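You operate a simulated robot arm through the tools that you are given. There is no shell and no other tool.

You are at the controls of a simulated robot arm. One attempt, no reset.

JOB
Clear the jam, index once and park the rail's blue carrier on the carrier rack.
Fine: yellow release lever first, then the raised orange stop down; the rail's black carrier rides one station on and stays there.
Where things are to end (x, y in the base frame): blue carrier within 0.06 m of [0, 0.75].

The check looks at the end state, three seconds after you hand in, the way a careful person would. Anything else that was tipped, shoved, dropped, spilled or broken makes it a failure.

ROBOT AND FRAMES
A 7-joint arm with a two-finger parallel gripper, fixed in place. Base frame: the origin is on the floor under the middle of its stand, x ahead of it, y to its left, z up. Units: m, degrees, N and s.
With the tool pointing down near the work surface it reaches from about 0.3 to 0.72 m from the base axis. Its first joint turns from -166.0 to 166.0 degrees. Payload 3.43 kg.
The tool frame sits at the grasp point between the pads (the TCP): z along the fingers, y along the line on which they close. The tips reach 0.03 m beyond it. The gripper opens to 0.094 m. The fingers are 0.028 m wide and 0.01 m thick; the gripper's body (0.05 by 0.096 m) begins 0.055 m behind the TCP.
Orientation is that of the tool frame in the base frame, as a unit quaternion [w, x, y, z]. With the fingers straight down and closing along the base's y, the tool's x points along the base's -x, its y along +y and its z along -z.

CONTROLS
- The arm moves only by the tool step_arm. Its argument "plan" is one flat list of numbers, 7 for each row, row after row: the finger opening in mm, from 0 to 94, then the shift along the base's x, y, z in units of 25 mm (1.0 is 25 mm), then the turn, a rotation vector about the base's x, y, z in units of 8 degrees (1.0 is 8 degrees). In form: [gripper, tx, ty, tz, ax, ay, az, gripper, tx, ty, tz, ax, ay, az, ...]. A call has 1 to 20 rows; each row shifts and turns the commanded pose from where the row before left it. A call with a number of a shift or a turn outside -1 to 1 is refused whole. Each row takes 0.2 s and may step no farther than 0.05 m and 8.6 degrees from the row before; otherwise, or with a gripper value out of range, the whole call is refused. Where a pose cannot be reached the arm comes as near as it can. A force on the tool above 90 N (or 10 N above the force at the start of the call, whichever is more), or a blocked arm, ends the call early, and 0.2 s more pass. The fingers move at their own pace (about 0.108 m/s each) and stop on an object; they squeeze with about 20 N. The grip force told is the motor's: it shows also when the fingers shut on nothing. Time passes only in rows, and 0.2 s behind the last, so rows that do not move let the fingers close. It gives the time, the measured TCP pose, the force on the tool (base axes), the opening and the grip force at its end, in the units of the frame above (readings bear some noise), with the torque about the TCP (base axes, N m) and any sound that the robot's microphone picked up, and new pictures: "show" is both (left out), scene, wrist or none.
- Cameras (640 x 400 px; columns grow to the right, rows downward): "scene" is now at [0.1819, 0.4924, 1.2973]; the picture's right is [-0.00, -0.17, -0.99], its down [-0.36, -0.92, 0.16] and it looks along [-0.93, 0.36, -0.06] (base axes); focal length 214 px, centre (320, 200). "wrist" rides on the gripper at [0.076, 0.014, -0.103] in the tool frame; the picture's right is [-0.18, 0.98, 0.00], its down [-0.75, -0.14, -0.64] and it looks along [-0.63, -0.12, 0.77] (tool axes); focal length 243 px, centre (320, 200). There is no depth. A picture from a camera that has moved, and an enlarged one, comes with that camera's place and axes in the base frame and with its lens.
- move_column(by): moves the trunk up (or, below 0, down) by that many m; the arm and the scene camera ride with it, the base frame stays. It gives what a move gives, with no picture.
- turn_head(pan, tilt): turns the head with the scene camera to pan (to the left, within 80 degrees either way) and tilt (down, from -29 to 69), counted from straight ahead of the robot. It gives what a move gives, and a new picture of the scene camera.
- zoom(camera, box): a new picture of the part [left, top, right, bottom] of that camera's present view, enlarged. It takes no simulated time.
- close_job(): hands the job in; it is judged then, once.

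Places have to be worked out from the pictures, the camera data and where the tool is seen. Open the gripper and draw the arm clear of the work before you hand the job in, unless the task says otherwise.

The tools are called after "Request:" as name(argument=value, ...) on one line, values as JSON. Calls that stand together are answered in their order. step_arm: Moves the arm, as the interface text tells. Its arguments: {"type":"object","properties":{"plan":{"type":"array"},"show":{"type":"string","enum":["both","scene","wrist","none"]}},"required":["plan"]} The other tools are called the same way: move_column (by) moves the trunk up or down; turn_head (pan, tilt) turns the head that bears the scene camera; zoom (camera, box) takes an enlarged picture of a part of a camera's view; close_job () hands the job in.

At the start:

```text
time_s: 0.0
position: [0.1713, 0.4392, 1.1772]
orientation: [0.0, 0.0, 1.0, -0.001]
ft_force: [0.4, -0.2, 0.8]
ft_torque: [-0.02, -0.01, -0.02]
finger_gap: 0.0943
grip_force: 0.0
trunk travel left (down, up): [-0.3, 0.29]
head pan, tilt (commanded): [80.2, 68.8]
```

scene: 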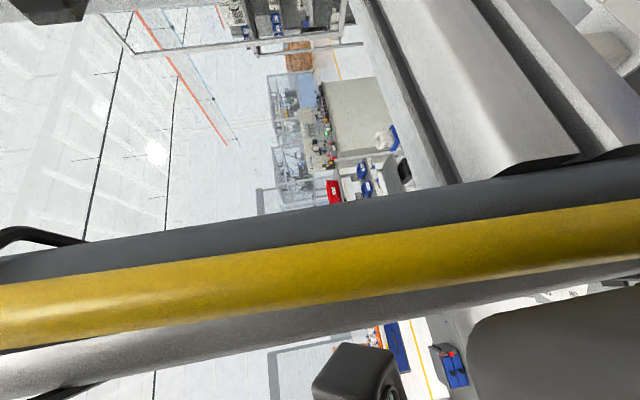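
wrist: 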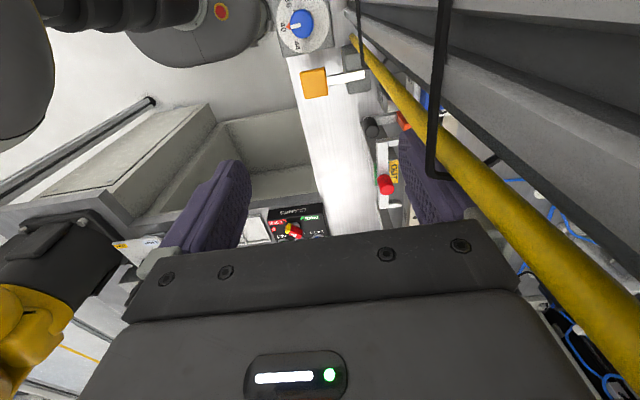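

The scene camera is rotated and mostly sees a yellow bar and machinery; the wrist camera sees an orange block, a dial and red knob. I'll turn the head to get a better view of the work.

Request:
turn_head(pan=60, tilt=40)

```text
time_s: 0.9
position: [0.171, 0.4395, 1.1778]
orientation: [0.0, -0.001, 1.0, 0.0]
ft_force: [-0.6, 0.4, 0.3]
ft_torque: [0.02, -0.01, -0.03]
finger_gap: 0.0937
grip_force: 0.1
trunk travel left (down, up): [-0.3, 0.29]
head pan, tilt (commanded): [60.0, 40.0]
camera scene: at [0.2179, 0.511, 1.2643], right [0.0, -0.5, -0.87], down [-0.77, -0.56, 0.32], along [-0.64, 0.66, -0.38], focal length 214 px, centre (320, 200)
```

scene: 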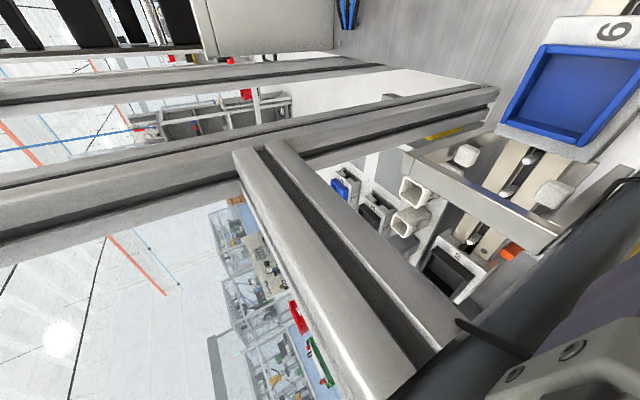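

This view shows a blue tray labelled 6 and other carriers on the right, with the picture rotated (image right is base down). I'll turn the head further towards the front to see the rail.

Request:
turn_head(pan=60, tilt=0)

Request:
turn_head(pan=30, tilt=30)

Request:
turn_head(pan=30, tilt=0)

Request:
turn_head(pan=0, tilt=30)

```text
time_s: 2.0
position: [0.17, 0.4391, 1.1785]
orientation: [0.0, 0.0, 1.0, 0.0]
ft_force: [-0.1, 1.1, -0.5]
ft_torque: [0.0, -0.03, 0.0]
finger_gap: 0.0942
grip_force: 0.0
trunk travel left (down, up): [-0.3, 0.29]
head pan, tilt (commanded): [60.0, 0.0]
camera scene: at [0.2817, 0.5153, 1.2618], right [0.0, -0.5, -0.87], down [-1.0, 0.0, 0.0], along [0.0, 0.87, -0.5], focal length 214 px, centre (320, 200)
```

scene: 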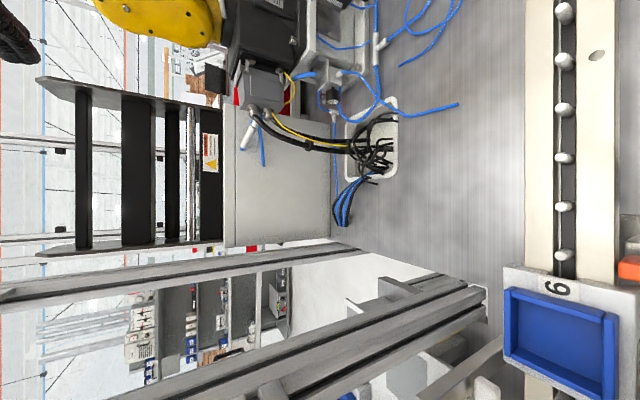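

```text
time_s: 3.0
position: [0.1711, 0.4386, 1.1783]
orientation: [0.0, 0.0, 1.0, 0.001]
ft_force: [-0.2, 0.1, -0.6]
ft_torque: [-0.01, -0.02, 0.03]
finger_gap: 0.094
grip_force: 0.0
trunk travel left (down, up): [-0.3, 0.29]
head pan, tilt (commanded): [30.0, 30.0]
camera scene: at [0.2334, 0.4826, 1.2285], right [0.0, -0.87, -0.5], down [-0.87, -0.25, 0.43], along [-0.5, 0.43, -0.75], focal length 214 px, centre (320, 200)
```

scene: 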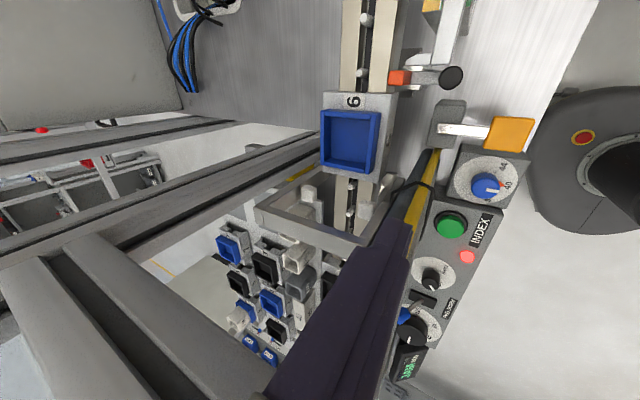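

```text
time_s: 3.9
position: [0.1699, 0.4384, 1.1785]
orientation: [0.0, 0.0, 1.0, -0.001]
ft_force: [0.5, -0.5, -0.3]
ft_torque: [0.0, -0.02, 0.02]
finger_gap: 0.094
grip_force: 0.0
trunk travel left (down, up): [-0.3, 0.29]
head pan, tilt (commanded): [30.0, 0.0]
camera scene: at [0.2816, 0.4823, 1.2288], right [0.0, -0.87, -0.5], down [-1.0, 0.0, 0.0], along [0.0, 0.5, -0.87], focal length 214 px, centre (320, 200)
```

scene: 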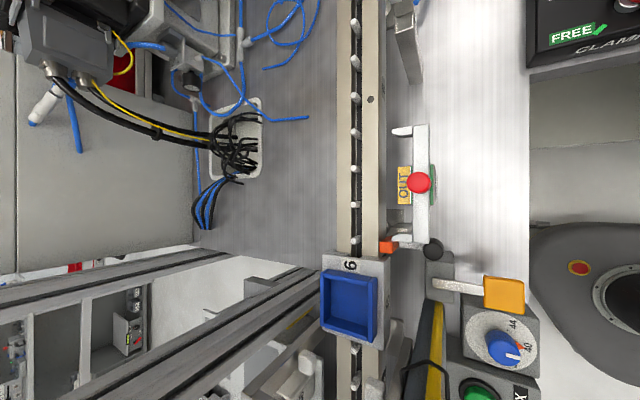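

```text
time_s: 4.8
position: [0.1703, 0.4389, 1.1782]
orientation: [-0.001, 0.0, 1.0, 0.0]
ft_force: [-0.3, 0.6, 0.0]
ft_torque: [-0.01, 0.05, 0.04]
finger_gap: 0.0941
grip_force: 0.0
trunk travel left (down, up): [-0.3, 0.29]
head pan, tilt (commanded): [0.0, 30.0]
camera scene: at [0.2335, 0.4374, 1.2163], right [0.0, -1.0, 0.0], down [-0.87, 0.0, 0.5], along [-0.5, 0.0, -0.87], focal length 214 px, centre (320, 200)
```

scene: 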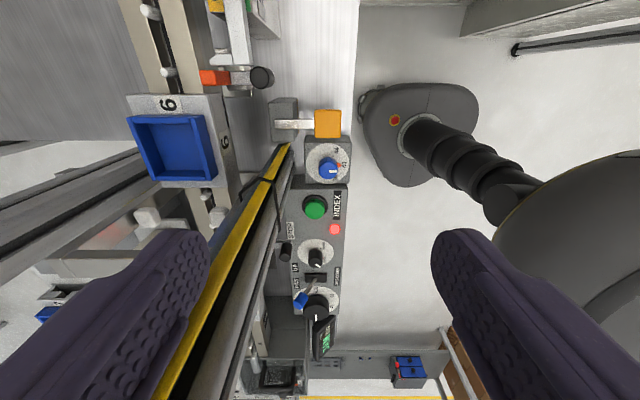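

Useful top-down views: a rail along x with a blue carrier (6), a panel with a green INDEX button, an orange stop, and a red knob. I'll look further ahead and left and right for the lever, the black carrier and the rack.

Request:
turn_head(pan=0, tilt=0)

Request:
turn_head(pan=30, tilt=-29)

Request:
turn_head(pan=0, tilt=-29)

Request:
turn_head(pan=45, tilt=55)

```text
time_s: 5.8
position: [0.1703, 0.4397, 1.1788]
orientation: [0.0, -0.001, 1.0, 0.0]
ft_force: [-1.0, -0.4, -0.1]
ft_torque: [0.01, 0.03, -0.02]
finger_gap: 0.0939
grip_force: 0.1
trunk travel left (down, up): [-0.3, 0.29]
head pan, tilt (commanded): [0.0, 0.0]
camera scene: at [0.2816, 0.4373, 1.2168], right [0.0, -1.0, 0.0], down [-1.0, 0.0, 0.0], along [0.0, 0.0, -1.0], focal length 214 px, centre (320, 200)
```

scene: 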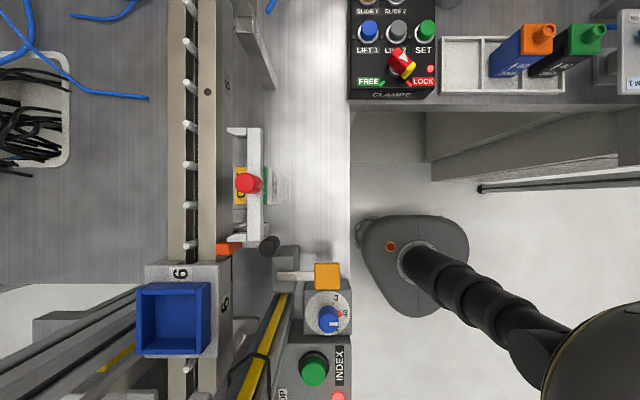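

```text
time_s: 6.8
position: [0.1703, 0.4391, 1.1797]
orientation: [-0.001, 0.0, 1.0, 0.0]
ft_force: [0.1, 0.4, -0.4]
ft_torque: [-0.02, -0.02, -0.03]
finger_gap: 0.094
grip_force: 0.1
trunk travel left (down, up): [-0.3, 0.29]
head pan, tilt (commanded): [30.0, -28.6]
camera scene: at [0.3217, 0.4708, 1.2487], right [0.0, -0.87, -0.5], down [-0.88, 0.24, -0.41], along [0.48, 0.44, -0.76], focal length 214 px, centre (320, 200)
```

scene: 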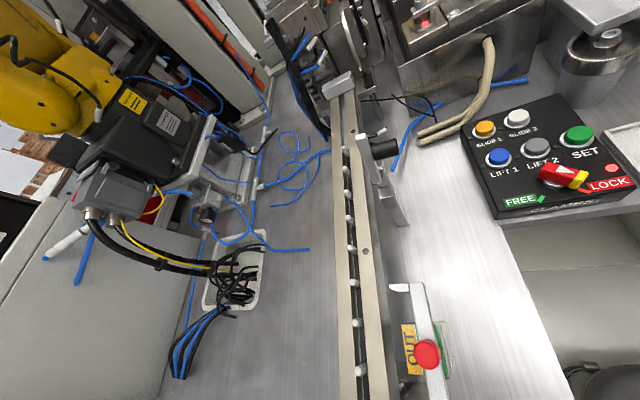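

```text
time_s: 7.7
position: [0.1704, 0.4403, 1.1789]
orientation: [-0.001, 0.0, 1.0, 0.0]
ft_force: [-0.3, -0.6, 0.1]
ft_torque: [0.0, 0.0, -0.03]
finger_gap: 0.0939
grip_force: 0.0
trunk travel left (down, up): [-0.3, 0.29]
head pan, tilt (commanded): [0.0, -28.6]
camera scene: at [0.3218, 0.4374, 1.2398], right [0.0, -1.0, 0.0], down [-0.88, 0.0, -0.48], along [0.48, 0.0, -0.88], focal length 214 px, centre (320, 200)
```

scene: 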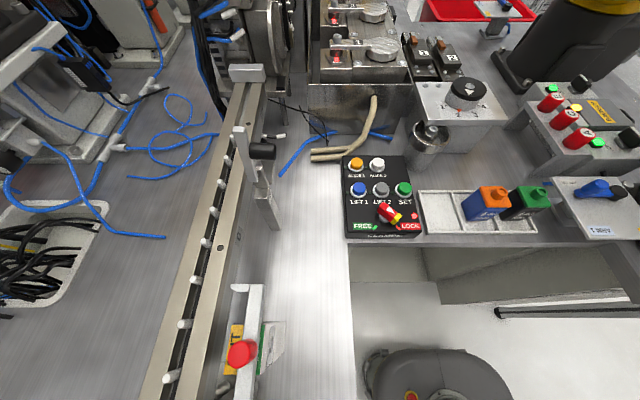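

```text
time_s: 9.3
position: [0.1713, 0.4397, 1.1786]
orientation: [0.0, 0.0, 1.0, 0.0]
ft_force: [-0.5, 0.1, 1.0]
ft_torque: [0.04, 0.01, 0.0]
finger_gap: 0.0938
grip_force: 0.1
trunk travel left (down, up): [-0.3, 0.29]
head pan, tilt (commanded): [45.0, 55.0]
camera scene: at [0.1974, 0.4883, 1.2558], right [0.0, -0.71, -0.71], down [-0.57, -0.58, 0.58], along [-0.82, 0.41, -0.41], focal length 214 px, centre (320, 200)
```

scene: 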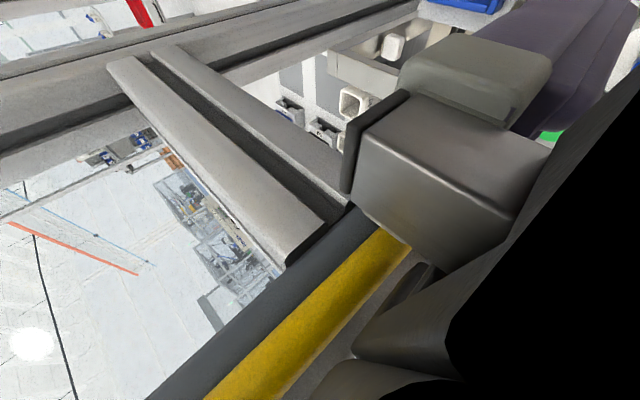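

I need a closer look at the area around the blue carrier, the rack and the panel. I'll turn to pan 30, tilt 30 and zoom.

Request:
turn_head(pan=20, tilt=30)

Request:
zoom(camera="scene", box=[100, 150, 340, 400])

Request:
zoom(camera="scene", box=[340, 100, 540, 400])

Request:
zoom(camera="scene", box=[220, 0, 540, 200])

```text
time_s: 10.2
position: [0.1716, 0.4393, 1.1785]
orientation: [0.0, 0.0, 1.0, 0.0]
ft_force: [0.2, -0.5, -0.3]
ft_torque: [-0.01, -0.05, 0.02]
finger_gap: 0.0938
grip_force: 0.0
trunk travel left (down, up): [-0.3, 0.29]
head pan, tilt (commanded): [20.0, 30.0]
camera scene: at [0.2333, 0.4683, 1.2218], right [0.0, -0.94, -0.34], down [-0.87, -0.17, 0.47], along [-0.5, 0.3, -0.81], focal length 214 px, centre (320, 200)
```

scene: 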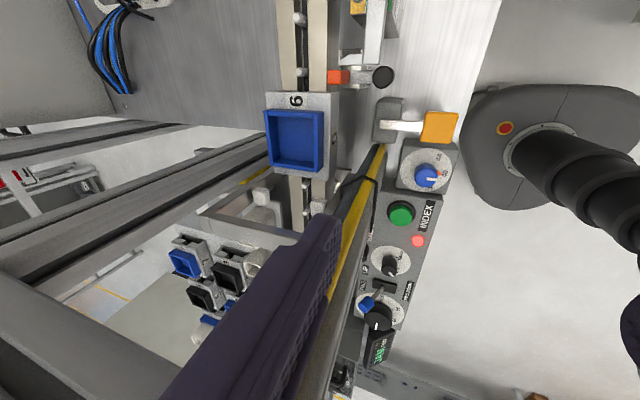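

```text
1.60 times, centred on (220, 275) of scene
camera zoom: at [0.2333, 0.4683, 1.2218], right [0.0, -0.94, -0.34], down [-0.87, -0.17, 0.47], along [-0.5, 0.3, -0.81], focal length 343 px, centre (480, 80)
```

zoom: 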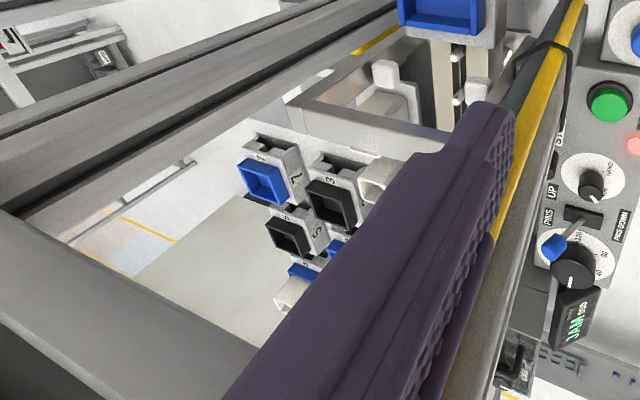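

```text
1.33 times, centred on (440, 250) of scene
camera zoom: at [0.2333, 0.4683, 1.2218], right [0.0, -0.94, -0.34], down [-0.87, -0.17, 0.47], along [-0.5, 0.3, -0.81], focal length 286 px, centre (160, 133)
```

zoom: 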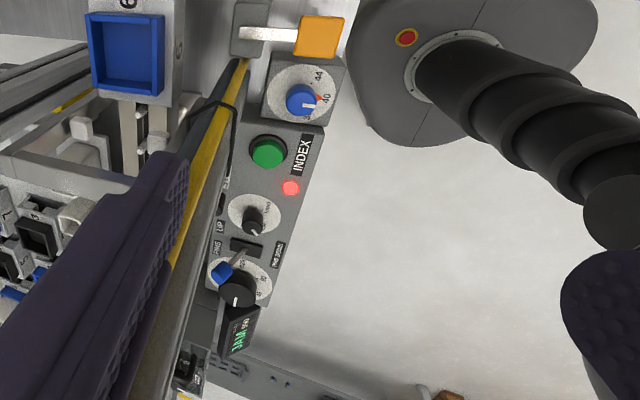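

```text
2.00 times, centred on (380, 100) of scene
camera zoom: at [0.2333, 0.4683, 1.2218], right [0.0, -0.94, -0.34], down [-0.87, -0.17, 0.47], along [-0.5, 0.3, -0.81], focal length 429 px, centre (200, 400)
```

zoom: 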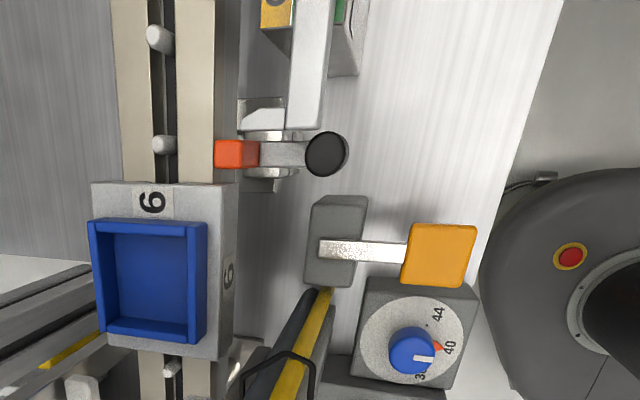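

I can see a display reading JAM, an amber paddle lever near the dial, and an orange-red stop with a black knob by the blue carrier. Let me zoom in on the wrist picture and on other parts before I move.

Request:
zoom(camera="wrist", box=[260, 0, 480, 240])

Request:
turn_head(pan=40, tilt=25)

Request:
zoom(camera="scene", box=[160, 60, 480, 380])

```text
1.67 times, centred on (370, 120) of wrist
camera zoom: at [0.0942, 0.454, 1.2819], right [0.18, 0.98, 0.0], down [0.75, -0.14, 0.64], along [0.63, -0.12, -0.77], focal length 404 px, centre (237, 333)
```

zoom: 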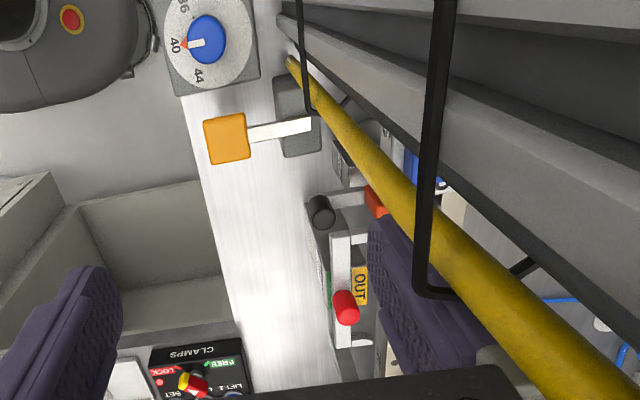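

```text
time_s: 11.0
position: [0.17, 0.4401, 1.1778]
orientation: [-0.001, -0.001, 1.0, 0.0]
ft_force: [-0.2, -0.4, 0.4]
ft_torque: [0.02, 0.02, 0.02]
finger_gap: 0.0942
grip_force: 0.1
trunk travel left (down, up): [-0.3, 0.29]
head pan, tilt (commanded): [40.0, 25.0]
camera scene: at [0.2413, 0.4965, 1.2362], right [0.0, -0.77, -0.64], down [-0.91, -0.27, 0.32], along [-0.42, 0.58, -0.69], focal length 214 px, centre (320, 200)
```

scene: 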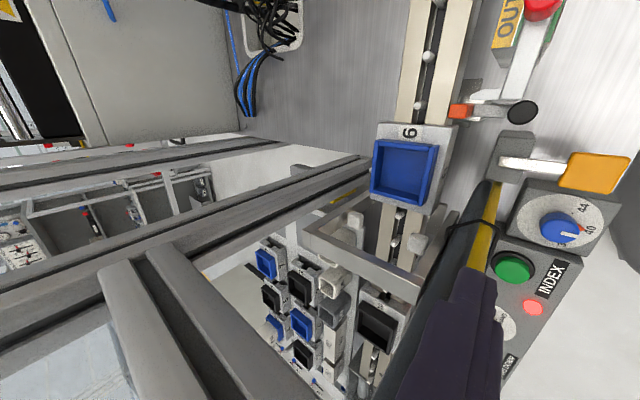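

```text
1.25 times, centred on (320, 220) of scene
camera zoom: at [0.2413, 0.4965, 1.2362], right [0.0, -0.77, -0.64], down [-0.91, -0.27, 0.32], along [-0.42, 0.58, -0.69], focal length 268 px, centre (320, 175)
```

zoom: 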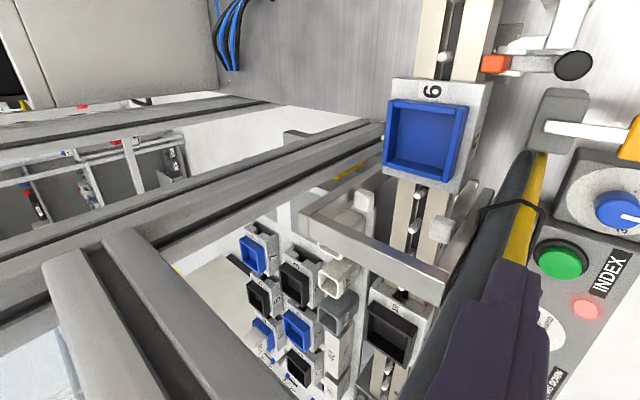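

The yellow-striped bar works out, from both cameras, to be a vertical post near (0.14, 0.49), right beside the left finger. I'll draw the arm back in -y, away from it, before anything else.

Request:
step_arm(plan=[94, 0, -1, 0, 0, 0, 0, 94, 0, -1, 0, 0, 0, 0, 94, 0, -1, 0, 0, 0, 0, 94, 0, -1, 0, 0, 0, 0], show="both")

```text
time_s: 12.0
position: [0.1716, 0.3392, 1.1784]
orientation: [0.0, 0.0, 1.0, 0.001]
ft_force: [0.0, -1.0, 0.7]
ft_torque: [0.04, -0.01, 0.03]
finger_gap: 0.094
grip_force: 0.1
trunk travel left (down, up): [-0.3, 0.29]
head pan, tilt (commanded): [40.0, 25.0]
camera scene: at [0.2419, 0.3961, 1.2374], right [0.0, -0.77, -0.64], down [-0.91, -0.27, 0.32], along [-0.42, 0.58, -0.69], focal length 214 px, centre (320, 200)
camera wrist: at [0.0948, 0.3536, 1.2831], right [0.18, 0.98, 0.0], down [0.75, -0.14, 0.64], along [0.63, -0.12, -0.77], focal length 243 px, centre (320, 200)
```

scene: 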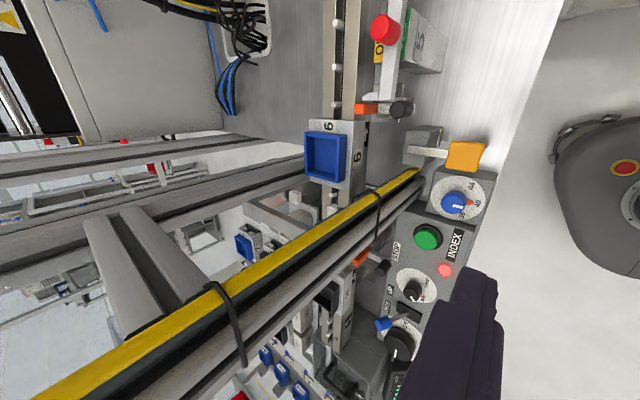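
wrist: 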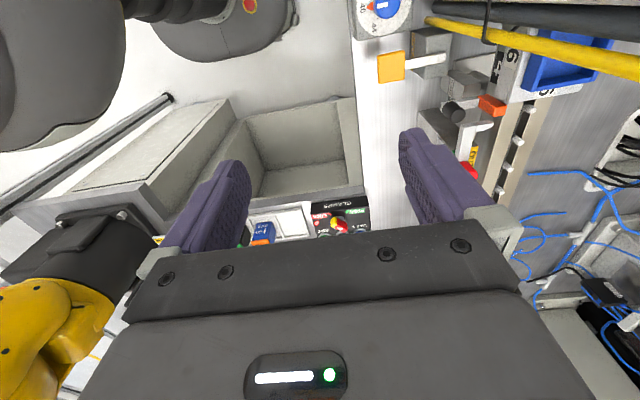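

The scene camera moved along with the arm, so it rides on the gripper and I can move it freely to look. A second orange stop shows behind the post; I'll look around from here.

Request:
turn_head(pan=40, tilt=0)

Request:
turn_head(pan=40, tilt=45)

Request:
turn_head(pan=10, tilt=40)

```text
time_s: 12.9
position: [0.1718, 0.3403, 1.1787]
orientation: [0.0, 0.0, 1.0, 0.0]
ft_force: [-0.1, 0.5, 0.7]
ft_torque: [0.0, -0.03, -0.01]
finger_gap: 0.0942
grip_force: 0.1
trunk travel left (down, up): [-0.3, 0.29]
head pan, tilt (commanded): [40.0, 0.0]
camera scene: at [0.2823, 0.396, 1.2388], right [0.0, -0.77, -0.64], down [-1.0, 0.0, 0.0], along [0.0, 0.64, -0.77], focal length 214 px, centre (320, 200)
```

scene: 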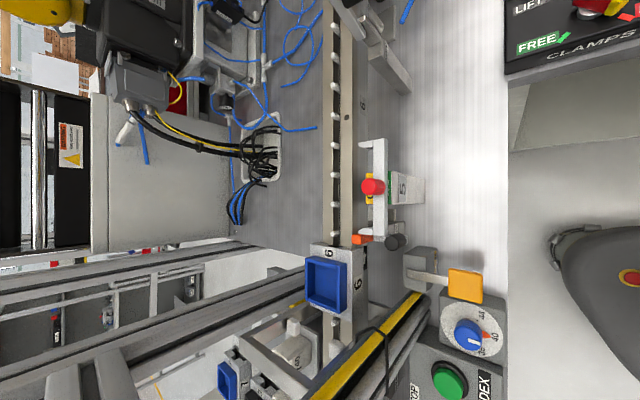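

```text
time_s: 14.0
position: [0.1719, 0.341, 1.1791]
orientation: [-0.001, 0.001, 1.0, 0.0]
ft_force: [0.0, 0.9, 0.3]
ft_torque: [0.0, -0.02, -0.05]
finger_gap: 0.0939
grip_force: 0.1
trunk travel left (down, up): [-0.3, 0.29]
head pan, tilt (commanded): [40.0, 45.0]
camera scene: at [0.2114, 0.3904, 1.2455], right [0.0, -0.77, -0.64], down [-0.71, -0.45, 0.54], along [-0.71, 0.45, -0.54], focal length 214 px, centre (320, 200)
```

scene: 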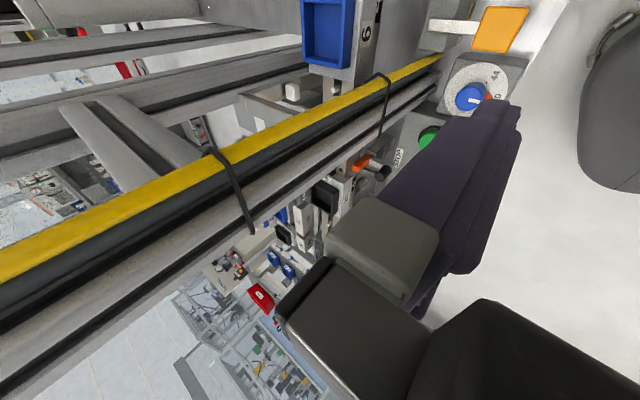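

```text
time_s: 14.9
position: [0.1716, 0.3405, 1.1795]
orientation: [0.0, 0.0, 1.0, 0.0]
ft_force: [0.2, -1.3, -0.2]
ft_torque: [-0.02, -0.03, -0.02]
finger_gap: 0.0938
grip_force: 0.0
trunk travel left (down, up): [-0.3, 0.29]
head pan, tilt (commanded): [10.0, 40.0]
camera scene: at [0.2186, 0.3529, 1.2241], right [0.0, -0.98, -0.17], down [-0.77, -0.11, 0.63], along [-0.64, 0.13, -0.75], focal length 214 px, centre (320, 200)
```

scene: 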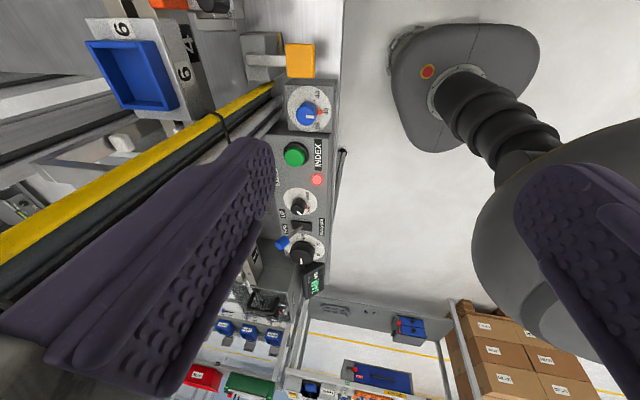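

The fingers block the view toward -x, so I'll move the arm along -x at this height (staying clear of the post) so the camera faces the rail at x around 0.

Request:
step_arm(plan=[94, -1, 0, 0, 0, 0, 0, 94, -1, 0, 0, 0, 0, 0, 94, -1, 0, 0, 0, 0, 0, 94, -1, 0, 0, 0, 0, 0, 94, -1, 0, 0, 0, 0, 0, 94, -1, 0, 0, 0, 0, 0], show="wrist")

Request:
turn_head(pan=45, tilt=0)

Request:
turn_head(pan=20, tilt=0)

```text
time_s: 16.4
position: [0.0218, 0.3389, 1.1767]
orientation: [0.001, 0.001, 1.0, 0.001]
ft_force: [-0.6, -0.8, 0.5]
ft_torque: [0.01, 0.01, -0.02]
finger_gap: 0.094
grip_force: 0.1
trunk travel left (down, up): [-0.3, 0.29]
head pan, tilt (commanded): [10.0, 40.0]
camera wrist: at [-0.0548, 0.3533, 1.2803], right [0.18, 0.98, 0.0], down [0.75, -0.14, 0.64], along [0.63, -0.12, -0.77], focal length 243 px, centre (320, 200)
```

wrist: 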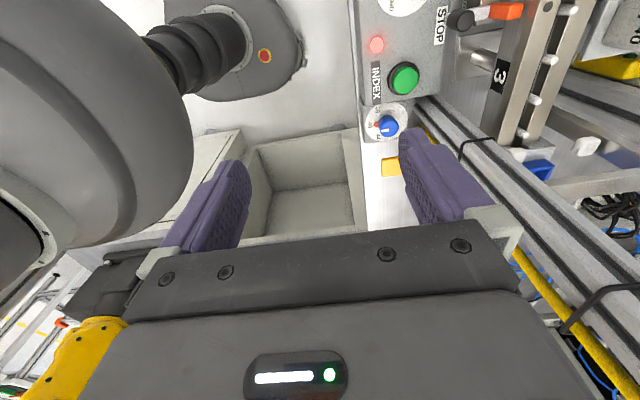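

```text
time_s: 17.4
position: [0.0224, 0.3385, 1.1774]
orientation: [0.001, 0.0, 1.0, 0.0]
ft_force: [-0.3, 0.3, -0.3]
ft_torque: [-0.01, 0.0, 0.0]
finger_gap: 0.0941
grip_force: 0.0
trunk travel left (down, up): [-0.3, 0.29]
head pan, tilt (commanded): [45.0, 0.0]
camera scene: at [0.1335, 0.4003, 1.2415], right [0.0, -0.71, -0.71], down [-1.0, 0.0, 0.0], along [0.0, 0.71, -0.71], focal length 214 px, centre (320, 200)
```

scene: 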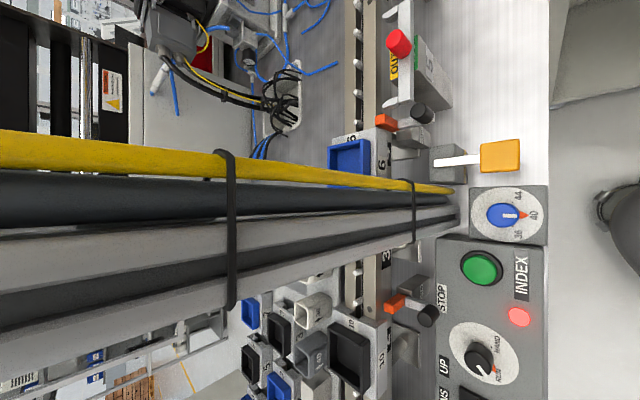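

```text
time_s: 18.3
position: [0.0236, 0.3387, 1.1765]
orientation: [0.0, 0.0, 1.0, -0.001]
ft_force: [0.4, -0.7, 0.1]
ft_torque: [-0.02, 0.01, 0.02]
finger_gap: 0.0939
grip_force: 0.0
trunk travel left (down, up): [-0.3, 0.29]
head pan, tilt (commanded): [20.0, 0.0]
camera scene: at [0.1336, 0.3676, 1.2207], right [0.0, -0.94, -0.34], down [-1.0, 0.0, 0.0], along [0.0, 0.34, -0.94], focal length 214 px, centre (320, 200)
```

scene: 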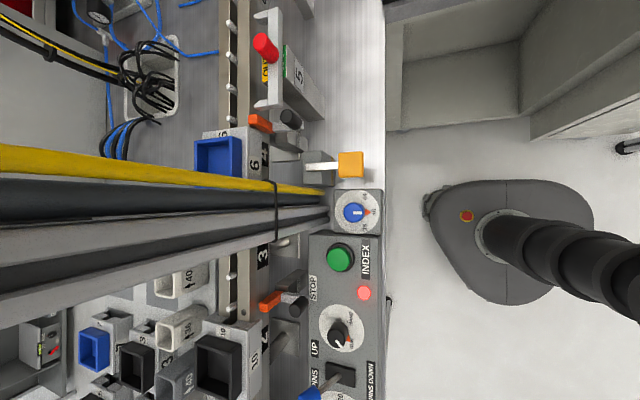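

Now the layout is clear: a black carrier (10) on the rail behind the post, a second orange stop, and a rack with carriers beyond the rail. I continue along -x to see it all.

Request:
step_arm(plan=[94, -1, 0, 0, 0, 0, 0, 94, -1, 0, 0, 0, 0, 0, 94, -1, 0, 0, 0, 0, 0, 94, -1, 0, 0, 0, 0, 0, 94, -1, 0, 0, 0, 0, 0, 94, -1, 0, 0, 0, 0, 0, 94, -1, 0, 0, 0, 0, 0, 94, -1, 0, 0, 0, 0, 0], show="both")

Request:
turn_head(pan=45, tilt=0)

Request:
zoom(camera="scene", box=[200, 100, 520, 300])

Request:
zoom(camera="scene", box=[200, 200, 520, 400])

```text
time_s: 20.1
position: [-0.1803, 0.3387, 1.179]
orientation: [0.0, 0.0, 1.0, 0.0]
ft_force: [-0.6, -0.3, 0.3]
ft_torque: [-0.02, -0.05, -0.01]
finger_gap: 0.094
grip_force: 0.1
trunk travel left (down, up): [-0.3, 0.29]
head pan, tilt (commanded): [20.0, 0.0]
camera scene: at [-0.0692, 0.3681, 1.2228], right [0.0, -0.94, -0.34], down [-1.0, 0.0, 0.0], along [0.0, 0.34, -0.94], focal length 214 px, centre (320, 200)
camera wrist: at [-0.2567, 0.354, 1.2825], right [0.18, 0.98, 0.0], down [0.75, -0.14, 0.64], along [0.63, -0.12, -0.77], focal length 243 px, centre (320, 200)
```

scene: 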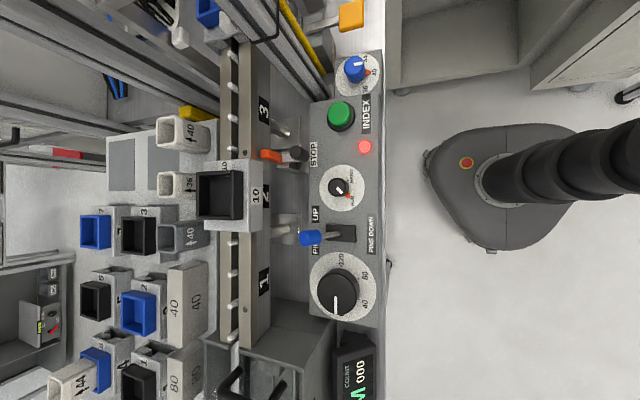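
wrist: 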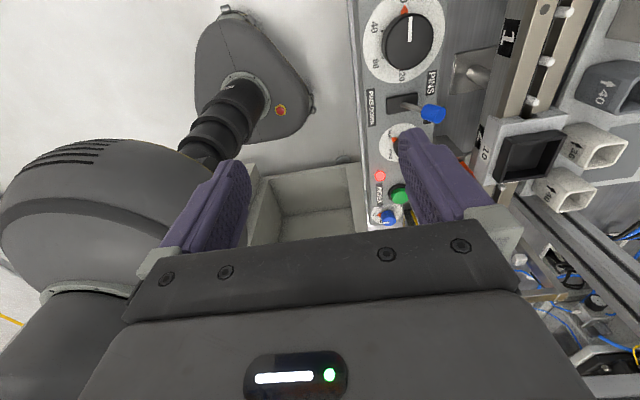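

```text
time_s: 21.0
position: [-0.1787, 0.3389, 1.1785]
orientation: [0.001, 0.0, 1.0, 0.0]
ft_force: [0.0, 0.3, 0.0]
ft_torque: [-0.01, 0.01, -0.01]
finger_gap: 0.0937
grip_force: 0.1
trunk travel left (down, up): [-0.3, 0.29]
head pan, tilt (commanded): [45.0, 0.0]
camera scene: at [-0.0681, 0.4009, 1.2437], right [0.0, -0.71, -0.71], down [-1.0, 0.0, 0.0], along [0.0, 0.71, -0.71], focal length 214 px, centre (320, 200)
```

scene: 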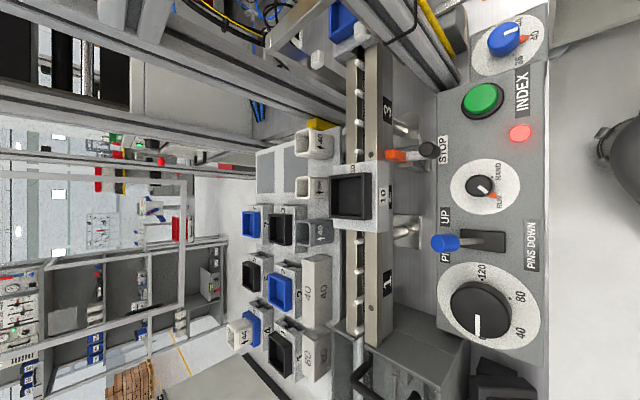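

```text
2.00 times, centred on (360, 200) of scene
camera zoom: at [-0.0681, 0.4009, 1.2437], right [0.0, -0.71, -0.71], down [-1.0, 0.0, 0.0], along [0.0, 0.71, -0.71], focal length 429 px, centre (240, 200)
```

zoom: 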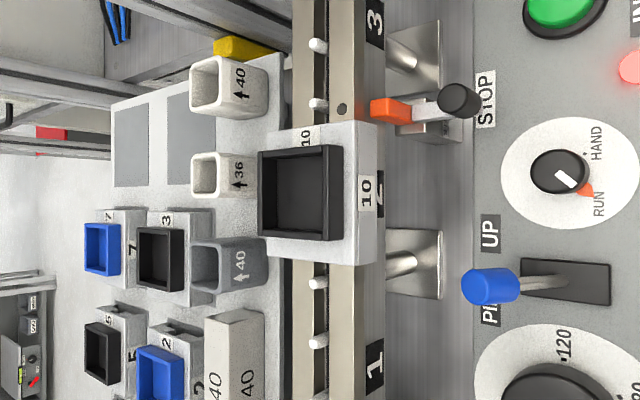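

```text
2.00 times, centred on (360, 300) of scene
camera zoom: at [-0.0681, 0.4009, 1.2437], right [0.0, -0.71, -0.71], down [-1.0, 0.0, 0.0], along [0.0, 0.71, -0.71], focal length 429 px, centre (240, 0)
```

zoom: 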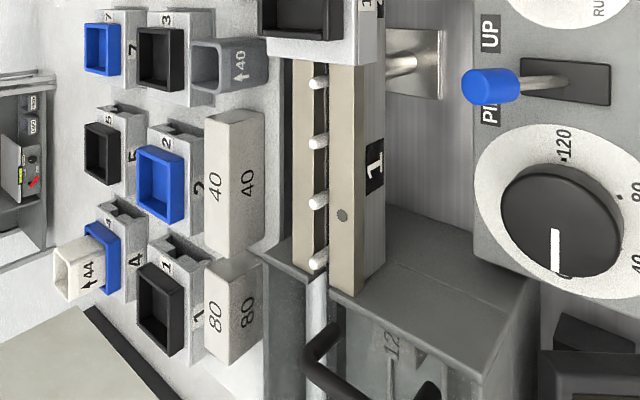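

The picture is now clear: stations 1-3 numbered along the rail, black carrier 10 at station 2, blue carrier 6 at station 4, and a rack with two empty gray pads, one near (0, 0.75). I'll zoom in on the controls and the stop by the black carrier.

Request:
zoom(camera="scene", box=[370, 110, 470, 172])

Request:
zoom(camera="scene", box=[430, 0, 560, 160])

Request:
zoom(camera="scene", box=[420, 150, 560, 260])

Request:
zoom(camera="scene", box=[240, 100, 400, 240])

Request:
zoom(camera="scene", box=[250, 0, 450, 120])

```text
6.40 times, centred on (420, 141) of scene
camera zoom: at [-0.0681, 0.4009, 1.2437], right [0.0, -0.71, -0.71], down [-1.0, 0.0, 0.0], along [0.0, 0.71, -0.71], focal length 1373 px, centre (-320, 578)
```

zoom: 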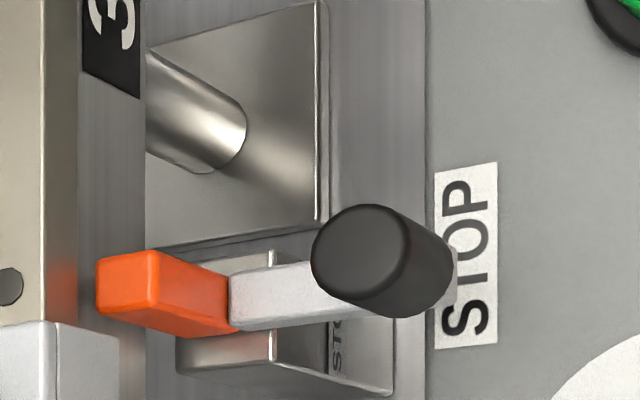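

```text
2.50 times, centred on (495, 80) of scene
camera zoom: at [-0.0681, 0.4009, 1.2437], right [0.0, -0.71, -0.71], down [-1.0, 0.0, 0.0], along [0.0, 0.71, -0.71], focal length 536 px, centre (-118, 500)
```

zoom: 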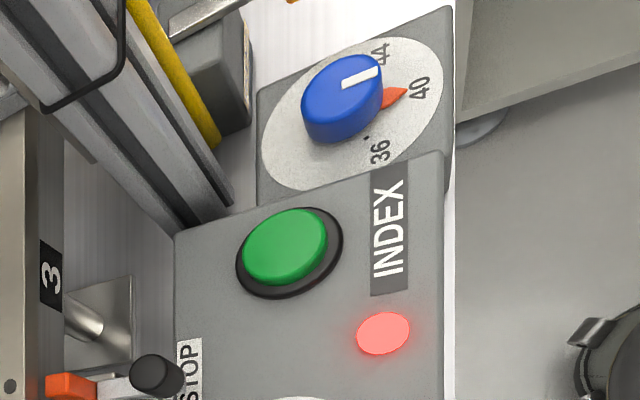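

```text
3.64 times, centred on (490, 205) of scene
camera zoom: at [-0.0681, 0.4009, 1.2437], right [0.0, -0.71, -0.71], down [-1.0, 0.0, 0.0], along [0.0, 0.71, -0.71], focal length 780 px, centre (-298, 182)
```

zoom: 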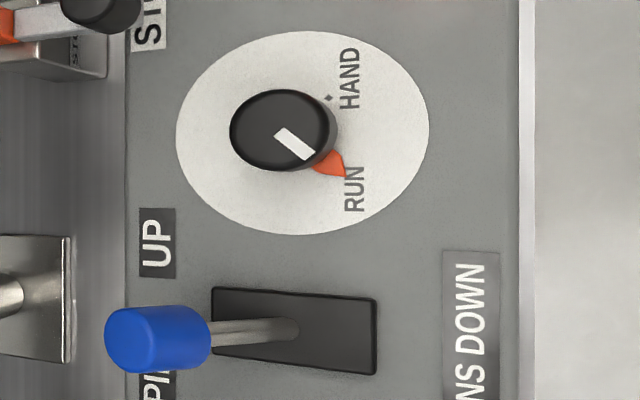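

```text
2.86 times, centred on (320, 170) of scene
camera zoom: at [-0.0681, 0.4009, 1.2437], right [0.0, -0.71, -0.71], down [-1.0, 0.0, 0.0], along [0.0, 0.71, -0.71], focal length 613 px, centre (320, 286)
```

zoom: 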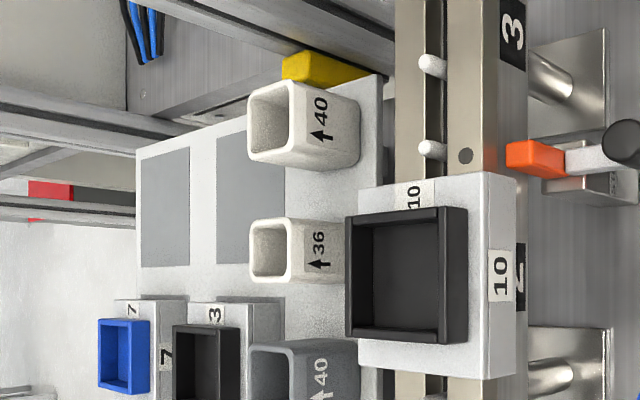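

```text
3.20 times, centred on (350, 60) of scene
camera zoom: at [-0.0681, 0.4009, 1.2437], right [0.0, -0.71, -0.71], down [-1.0, 0.0, 0.0], along [0.0, 0.71, -0.71], focal length 686 px, centre (224, 648)
```

zoom: 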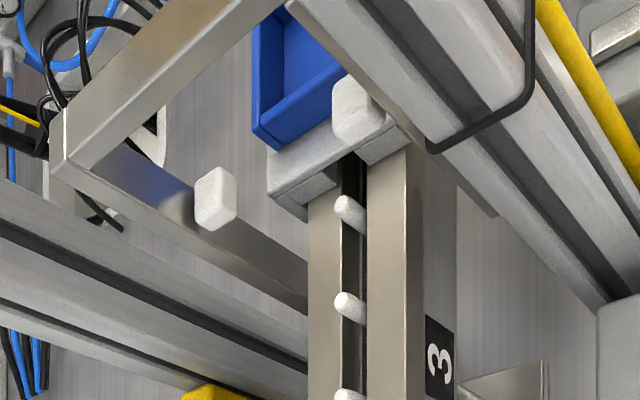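

The black carrier's stop, PINS lever (up), RUN/HAND knob and INDEX button are all readable. Now I'll move back along +x to study the amber paddle lever and the other stop near the blue carrier.

Request:
step_arm(plan=[94, 1, 0, 0, 0, 0, 0, 94, 1, 0, 0, 0, 0, 0, 94, 1, 0, 0, 0, 0, 0, 94, 1, 0, 0, 0, 0, 0, 94, 1, 0, 0, 0, 0, 0, 94, 1, 0, 0, 0, 0, 0, 94, 1, 0, 0, 0, 0, 0, 94, 1, 0, 0, 0, 0, 0, 94, 1, -0.5, 0, 0, 0, 0, 94, 1, -0.5, 0, 0, 0, 0], show="scene")

Request:
zoom(camera="scene", box=[350, 60, 550, 200])

Request:
zoom(camera="scene", box=[350, 100, 450, 165])

Request:
zoom(camera="scene", box=[330, 0, 480, 100])

```text
time_s: 23.2
position: [0.07, 0.3138, 1.1777]
orientation: [0.0, 0.001, 1.0, 0.0]
ft_force: [0.3, 0.2, -0.8]
ft_torque: [0.03, 0.01, 0.02]
finger_gap: 0.0939
grip_force: 0.1
trunk travel left (down, up): [-0.3, 0.29]
head pan, tilt (commanded): [45.0, 0.0]
camera scene: at [0.1821, 0.3756, 1.2421], right [0.0, -0.71, -0.71], down [-1.0, 0.0, 0.0], along [0.0, 0.71, -0.71], focal length 214 px, centre (320, 200)
```

scene: 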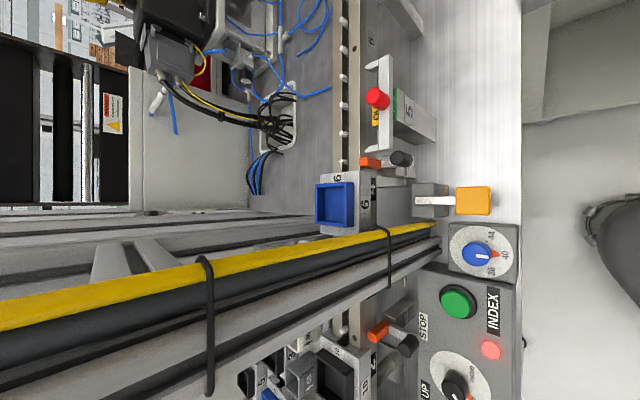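

```text
2.86 times, centred on (450, 130) of scene
camera zoom: at [0.1821, 0.3756, 1.2421], right [0.0, -0.71, -0.71], down [-1.0, 0.0, 0.0], along [0.0, 0.71, -0.71], focal length 613 px, centre (-51, 400)
```

zoom: 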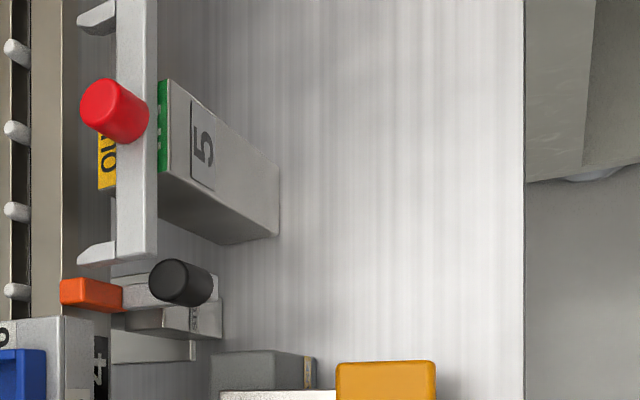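

```text
6.15 times, centred on (400, 132) of scene
camera zoom: at [0.1821, 0.3756, 1.2421], right [0.0, -0.71, -0.71], down [-1.0, 0.0, 0.0], along [0.0, 0.71, -0.71], focal length 1320 px, centre (-172, 615)
```

zoom: 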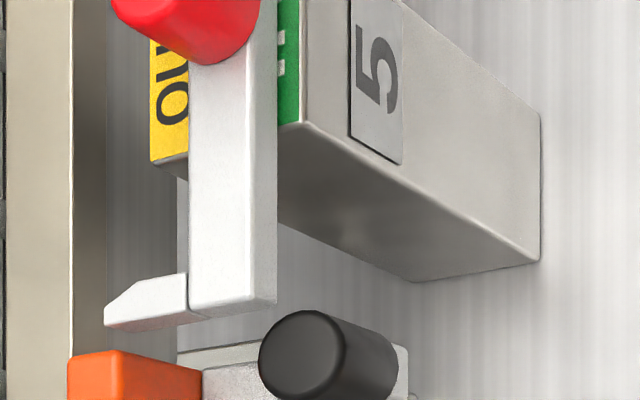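

```text
4.00 times, centred on (405, 50) of scene
camera zoom: at [0.1821, 0.3756, 1.2421], right [0.0, -0.71, -0.71], down [-1.0, 0.0, 0.0], along [0.0, 0.71, -0.71], focal length 858 px, centre (-20, 800)
```

zoom: 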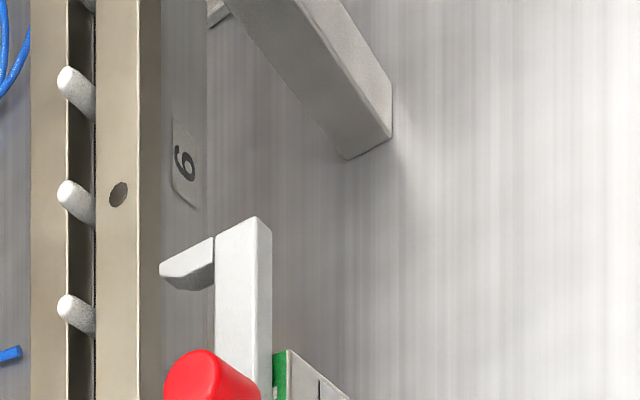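

I see station 5's slider and the stop at station 4 with its black knob. I'll lower the arm over the free floor area to view the stops and the lever side-on and judge which stop is raised.

Request:
step_arm(plan=[94, 0, 0, -1, 0, 0, 0, 94, 0, 0, -1, 0, 0, 0, 94, 0, 0, -1, 0, 0, 0, 94, 0, 0, -1, 0, 0, 0, 94, 0, 0, -1, 0, 0, 0], show="none")

Request:
turn_head(pan=70, tilt=0)

Request:
zoom(camera="scene", box=[300, 50, 500, 200])

Request:
zoom(camera="scene", box=[300, 200, 500, 350])

```text
time_s: 24.4
position: [0.0712, 0.3153, 1.0528]
orientation: [0.0, 0.0, 1.0, 0.0]
ft_force: [-1.0, 0.5, 0.0]
ft_torque: [0.0, 0.0, 0.0]
finger_gap: 0.0939
grip_force: 0.0
trunk travel left (down, up): [-0.3, 0.29]
head pan, tilt (commanded): [45.0, 0.0]
```

```text
time_s: 25.3
position: [0.0709, 0.3161, 1.0526]
orientation: [0.001, 0.0, 1.0, 0.0]
ft_force: [-0.2, 0.1, -0.3]
ft_torque: [0.03, -0.03, -0.01]
finger_gap: 0.094
grip_force: 0.0
trunk travel left (down, up): [-0.3, 0.29]
head pan, tilt (commanded): [70.0, 0.0]
camera scene: at [0.1822, 0.3971, 1.1511], right [0.0, -0.34, -0.94], down [-1.0, 0.0, 0.0], along [0.0, 0.94, -0.34], focal length 214 px, centre (320, 200)
```

scene: 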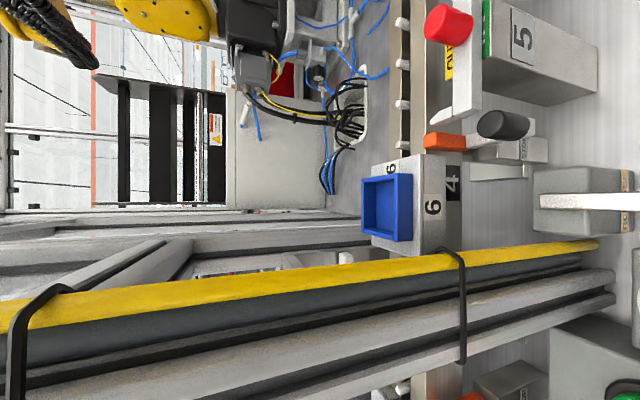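

```text
2.67 times, centred on (400, 125) of scene
camera zoom: at [0.1822, 0.3971, 1.1511], right [0.0, -0.34, -0.94], down [-1.0, 0.0, 0.0], along [0.0, 0.94, -0.34], focal length 572 px, centre (107, 400)
```

zoom: 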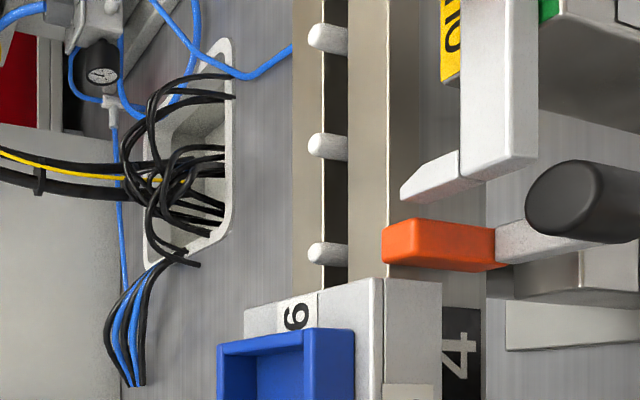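

```text
2.67 times, centred on (400, 275) of scene
camera zoom: at [0.1822, 0.3971, 1.1511], right [0.0, -0.34, -0.94], down [-1.0, 0.0, 0.0], along [0.0, 0.94, -0.34], focal length 572 px, centre (107, 0)
```

zoom: 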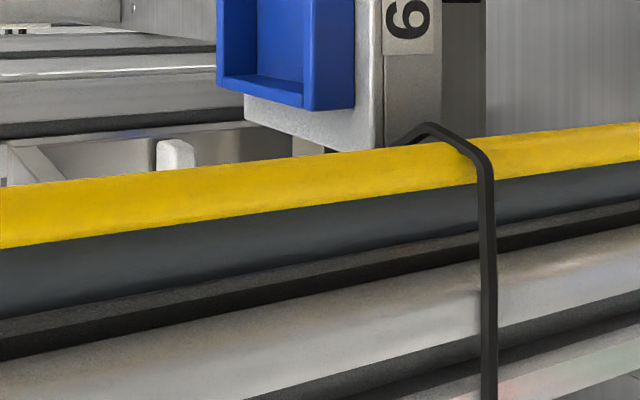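

The station-4 stop is visible side-on here. I'll move -x by 0.25 m to view the station-2 stop from the same relative place for comparison.

Request:
step_arm(plan=[94, -1, 0, 0, 0, 0, 0, 94, -1, 0, 0, 0, 0, 0, 94, -1, 0, 0, 0, 0, 0, 94, -1, 0, 0, 0, 0, 0, 94, -1, 0, 0, 0, 0, 0, 94, -1, 0, 0, 0, 0, 0, 94, -1, 0, 0, 0, 0, 0, 94, -1, 0, 0, 0, 0, 0, 94, -1, 0, 0, 0, 0, 0, 94, -1, 0, 0, 0, 0, 0], show="scene")

Request:
zoom(camera="scene", box=[300, 50, 500, 200])

Request:
zoom(camera="scene", box=[180, 50, 430, 250])

```text
time_s: 27.5
position: [-0.1812, 0.3124, 1.0522]
orientation: [0.0, 0.001, 1.0, 0.0]
ft_force: [0.3, -0.2, 0.7]
ft_torque: [0.0, -0.01, 0.0]
finger_gap: 0.0939
grip_force: 0.0
trunk travel left (down, up): [-0.3, 0.29]
head pan, tilt (commanded): [70.0, 0.0]
camera scene: at [-0.0694, 0.396, 1.1501], right [0.0, -0.34, -0.94], down [-1.0, 0.0, 0.0], along [0.0, 0.94, -0.34], focal length 214 px, centre (320, 200)
```

scene: 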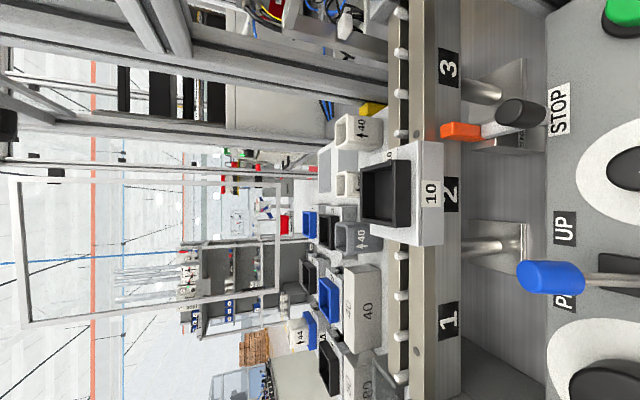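

```text
2.67 times, centred on (400, 125) of scene
camera zoom: at [-0.0694, 0.396, 1.1501], right [0.0, -0.34, -0.94], down [-1.0, 0.0, 0.0], along [0.0, 0.94, -0.34], focal length 572 px, centre (107, 400)
```

zoom: 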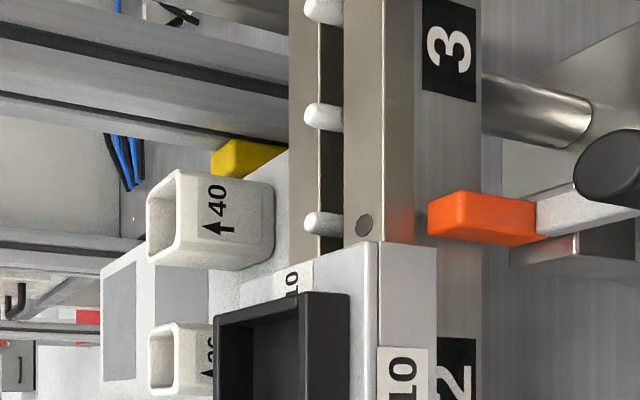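

```text
2.00 times, centred on (305, 150) of scene
camera zoom: at [-0.0694, 0.396, 1.1501], right [0.0, -0.34, -0.94], down [-1.0, 0.0, 0.0], along [0.0, 0.94, -0.34], focal length 429 px, centre (350, 300)
```

zoom: 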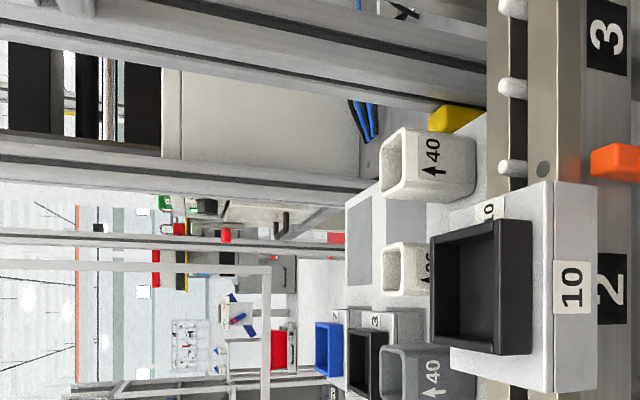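

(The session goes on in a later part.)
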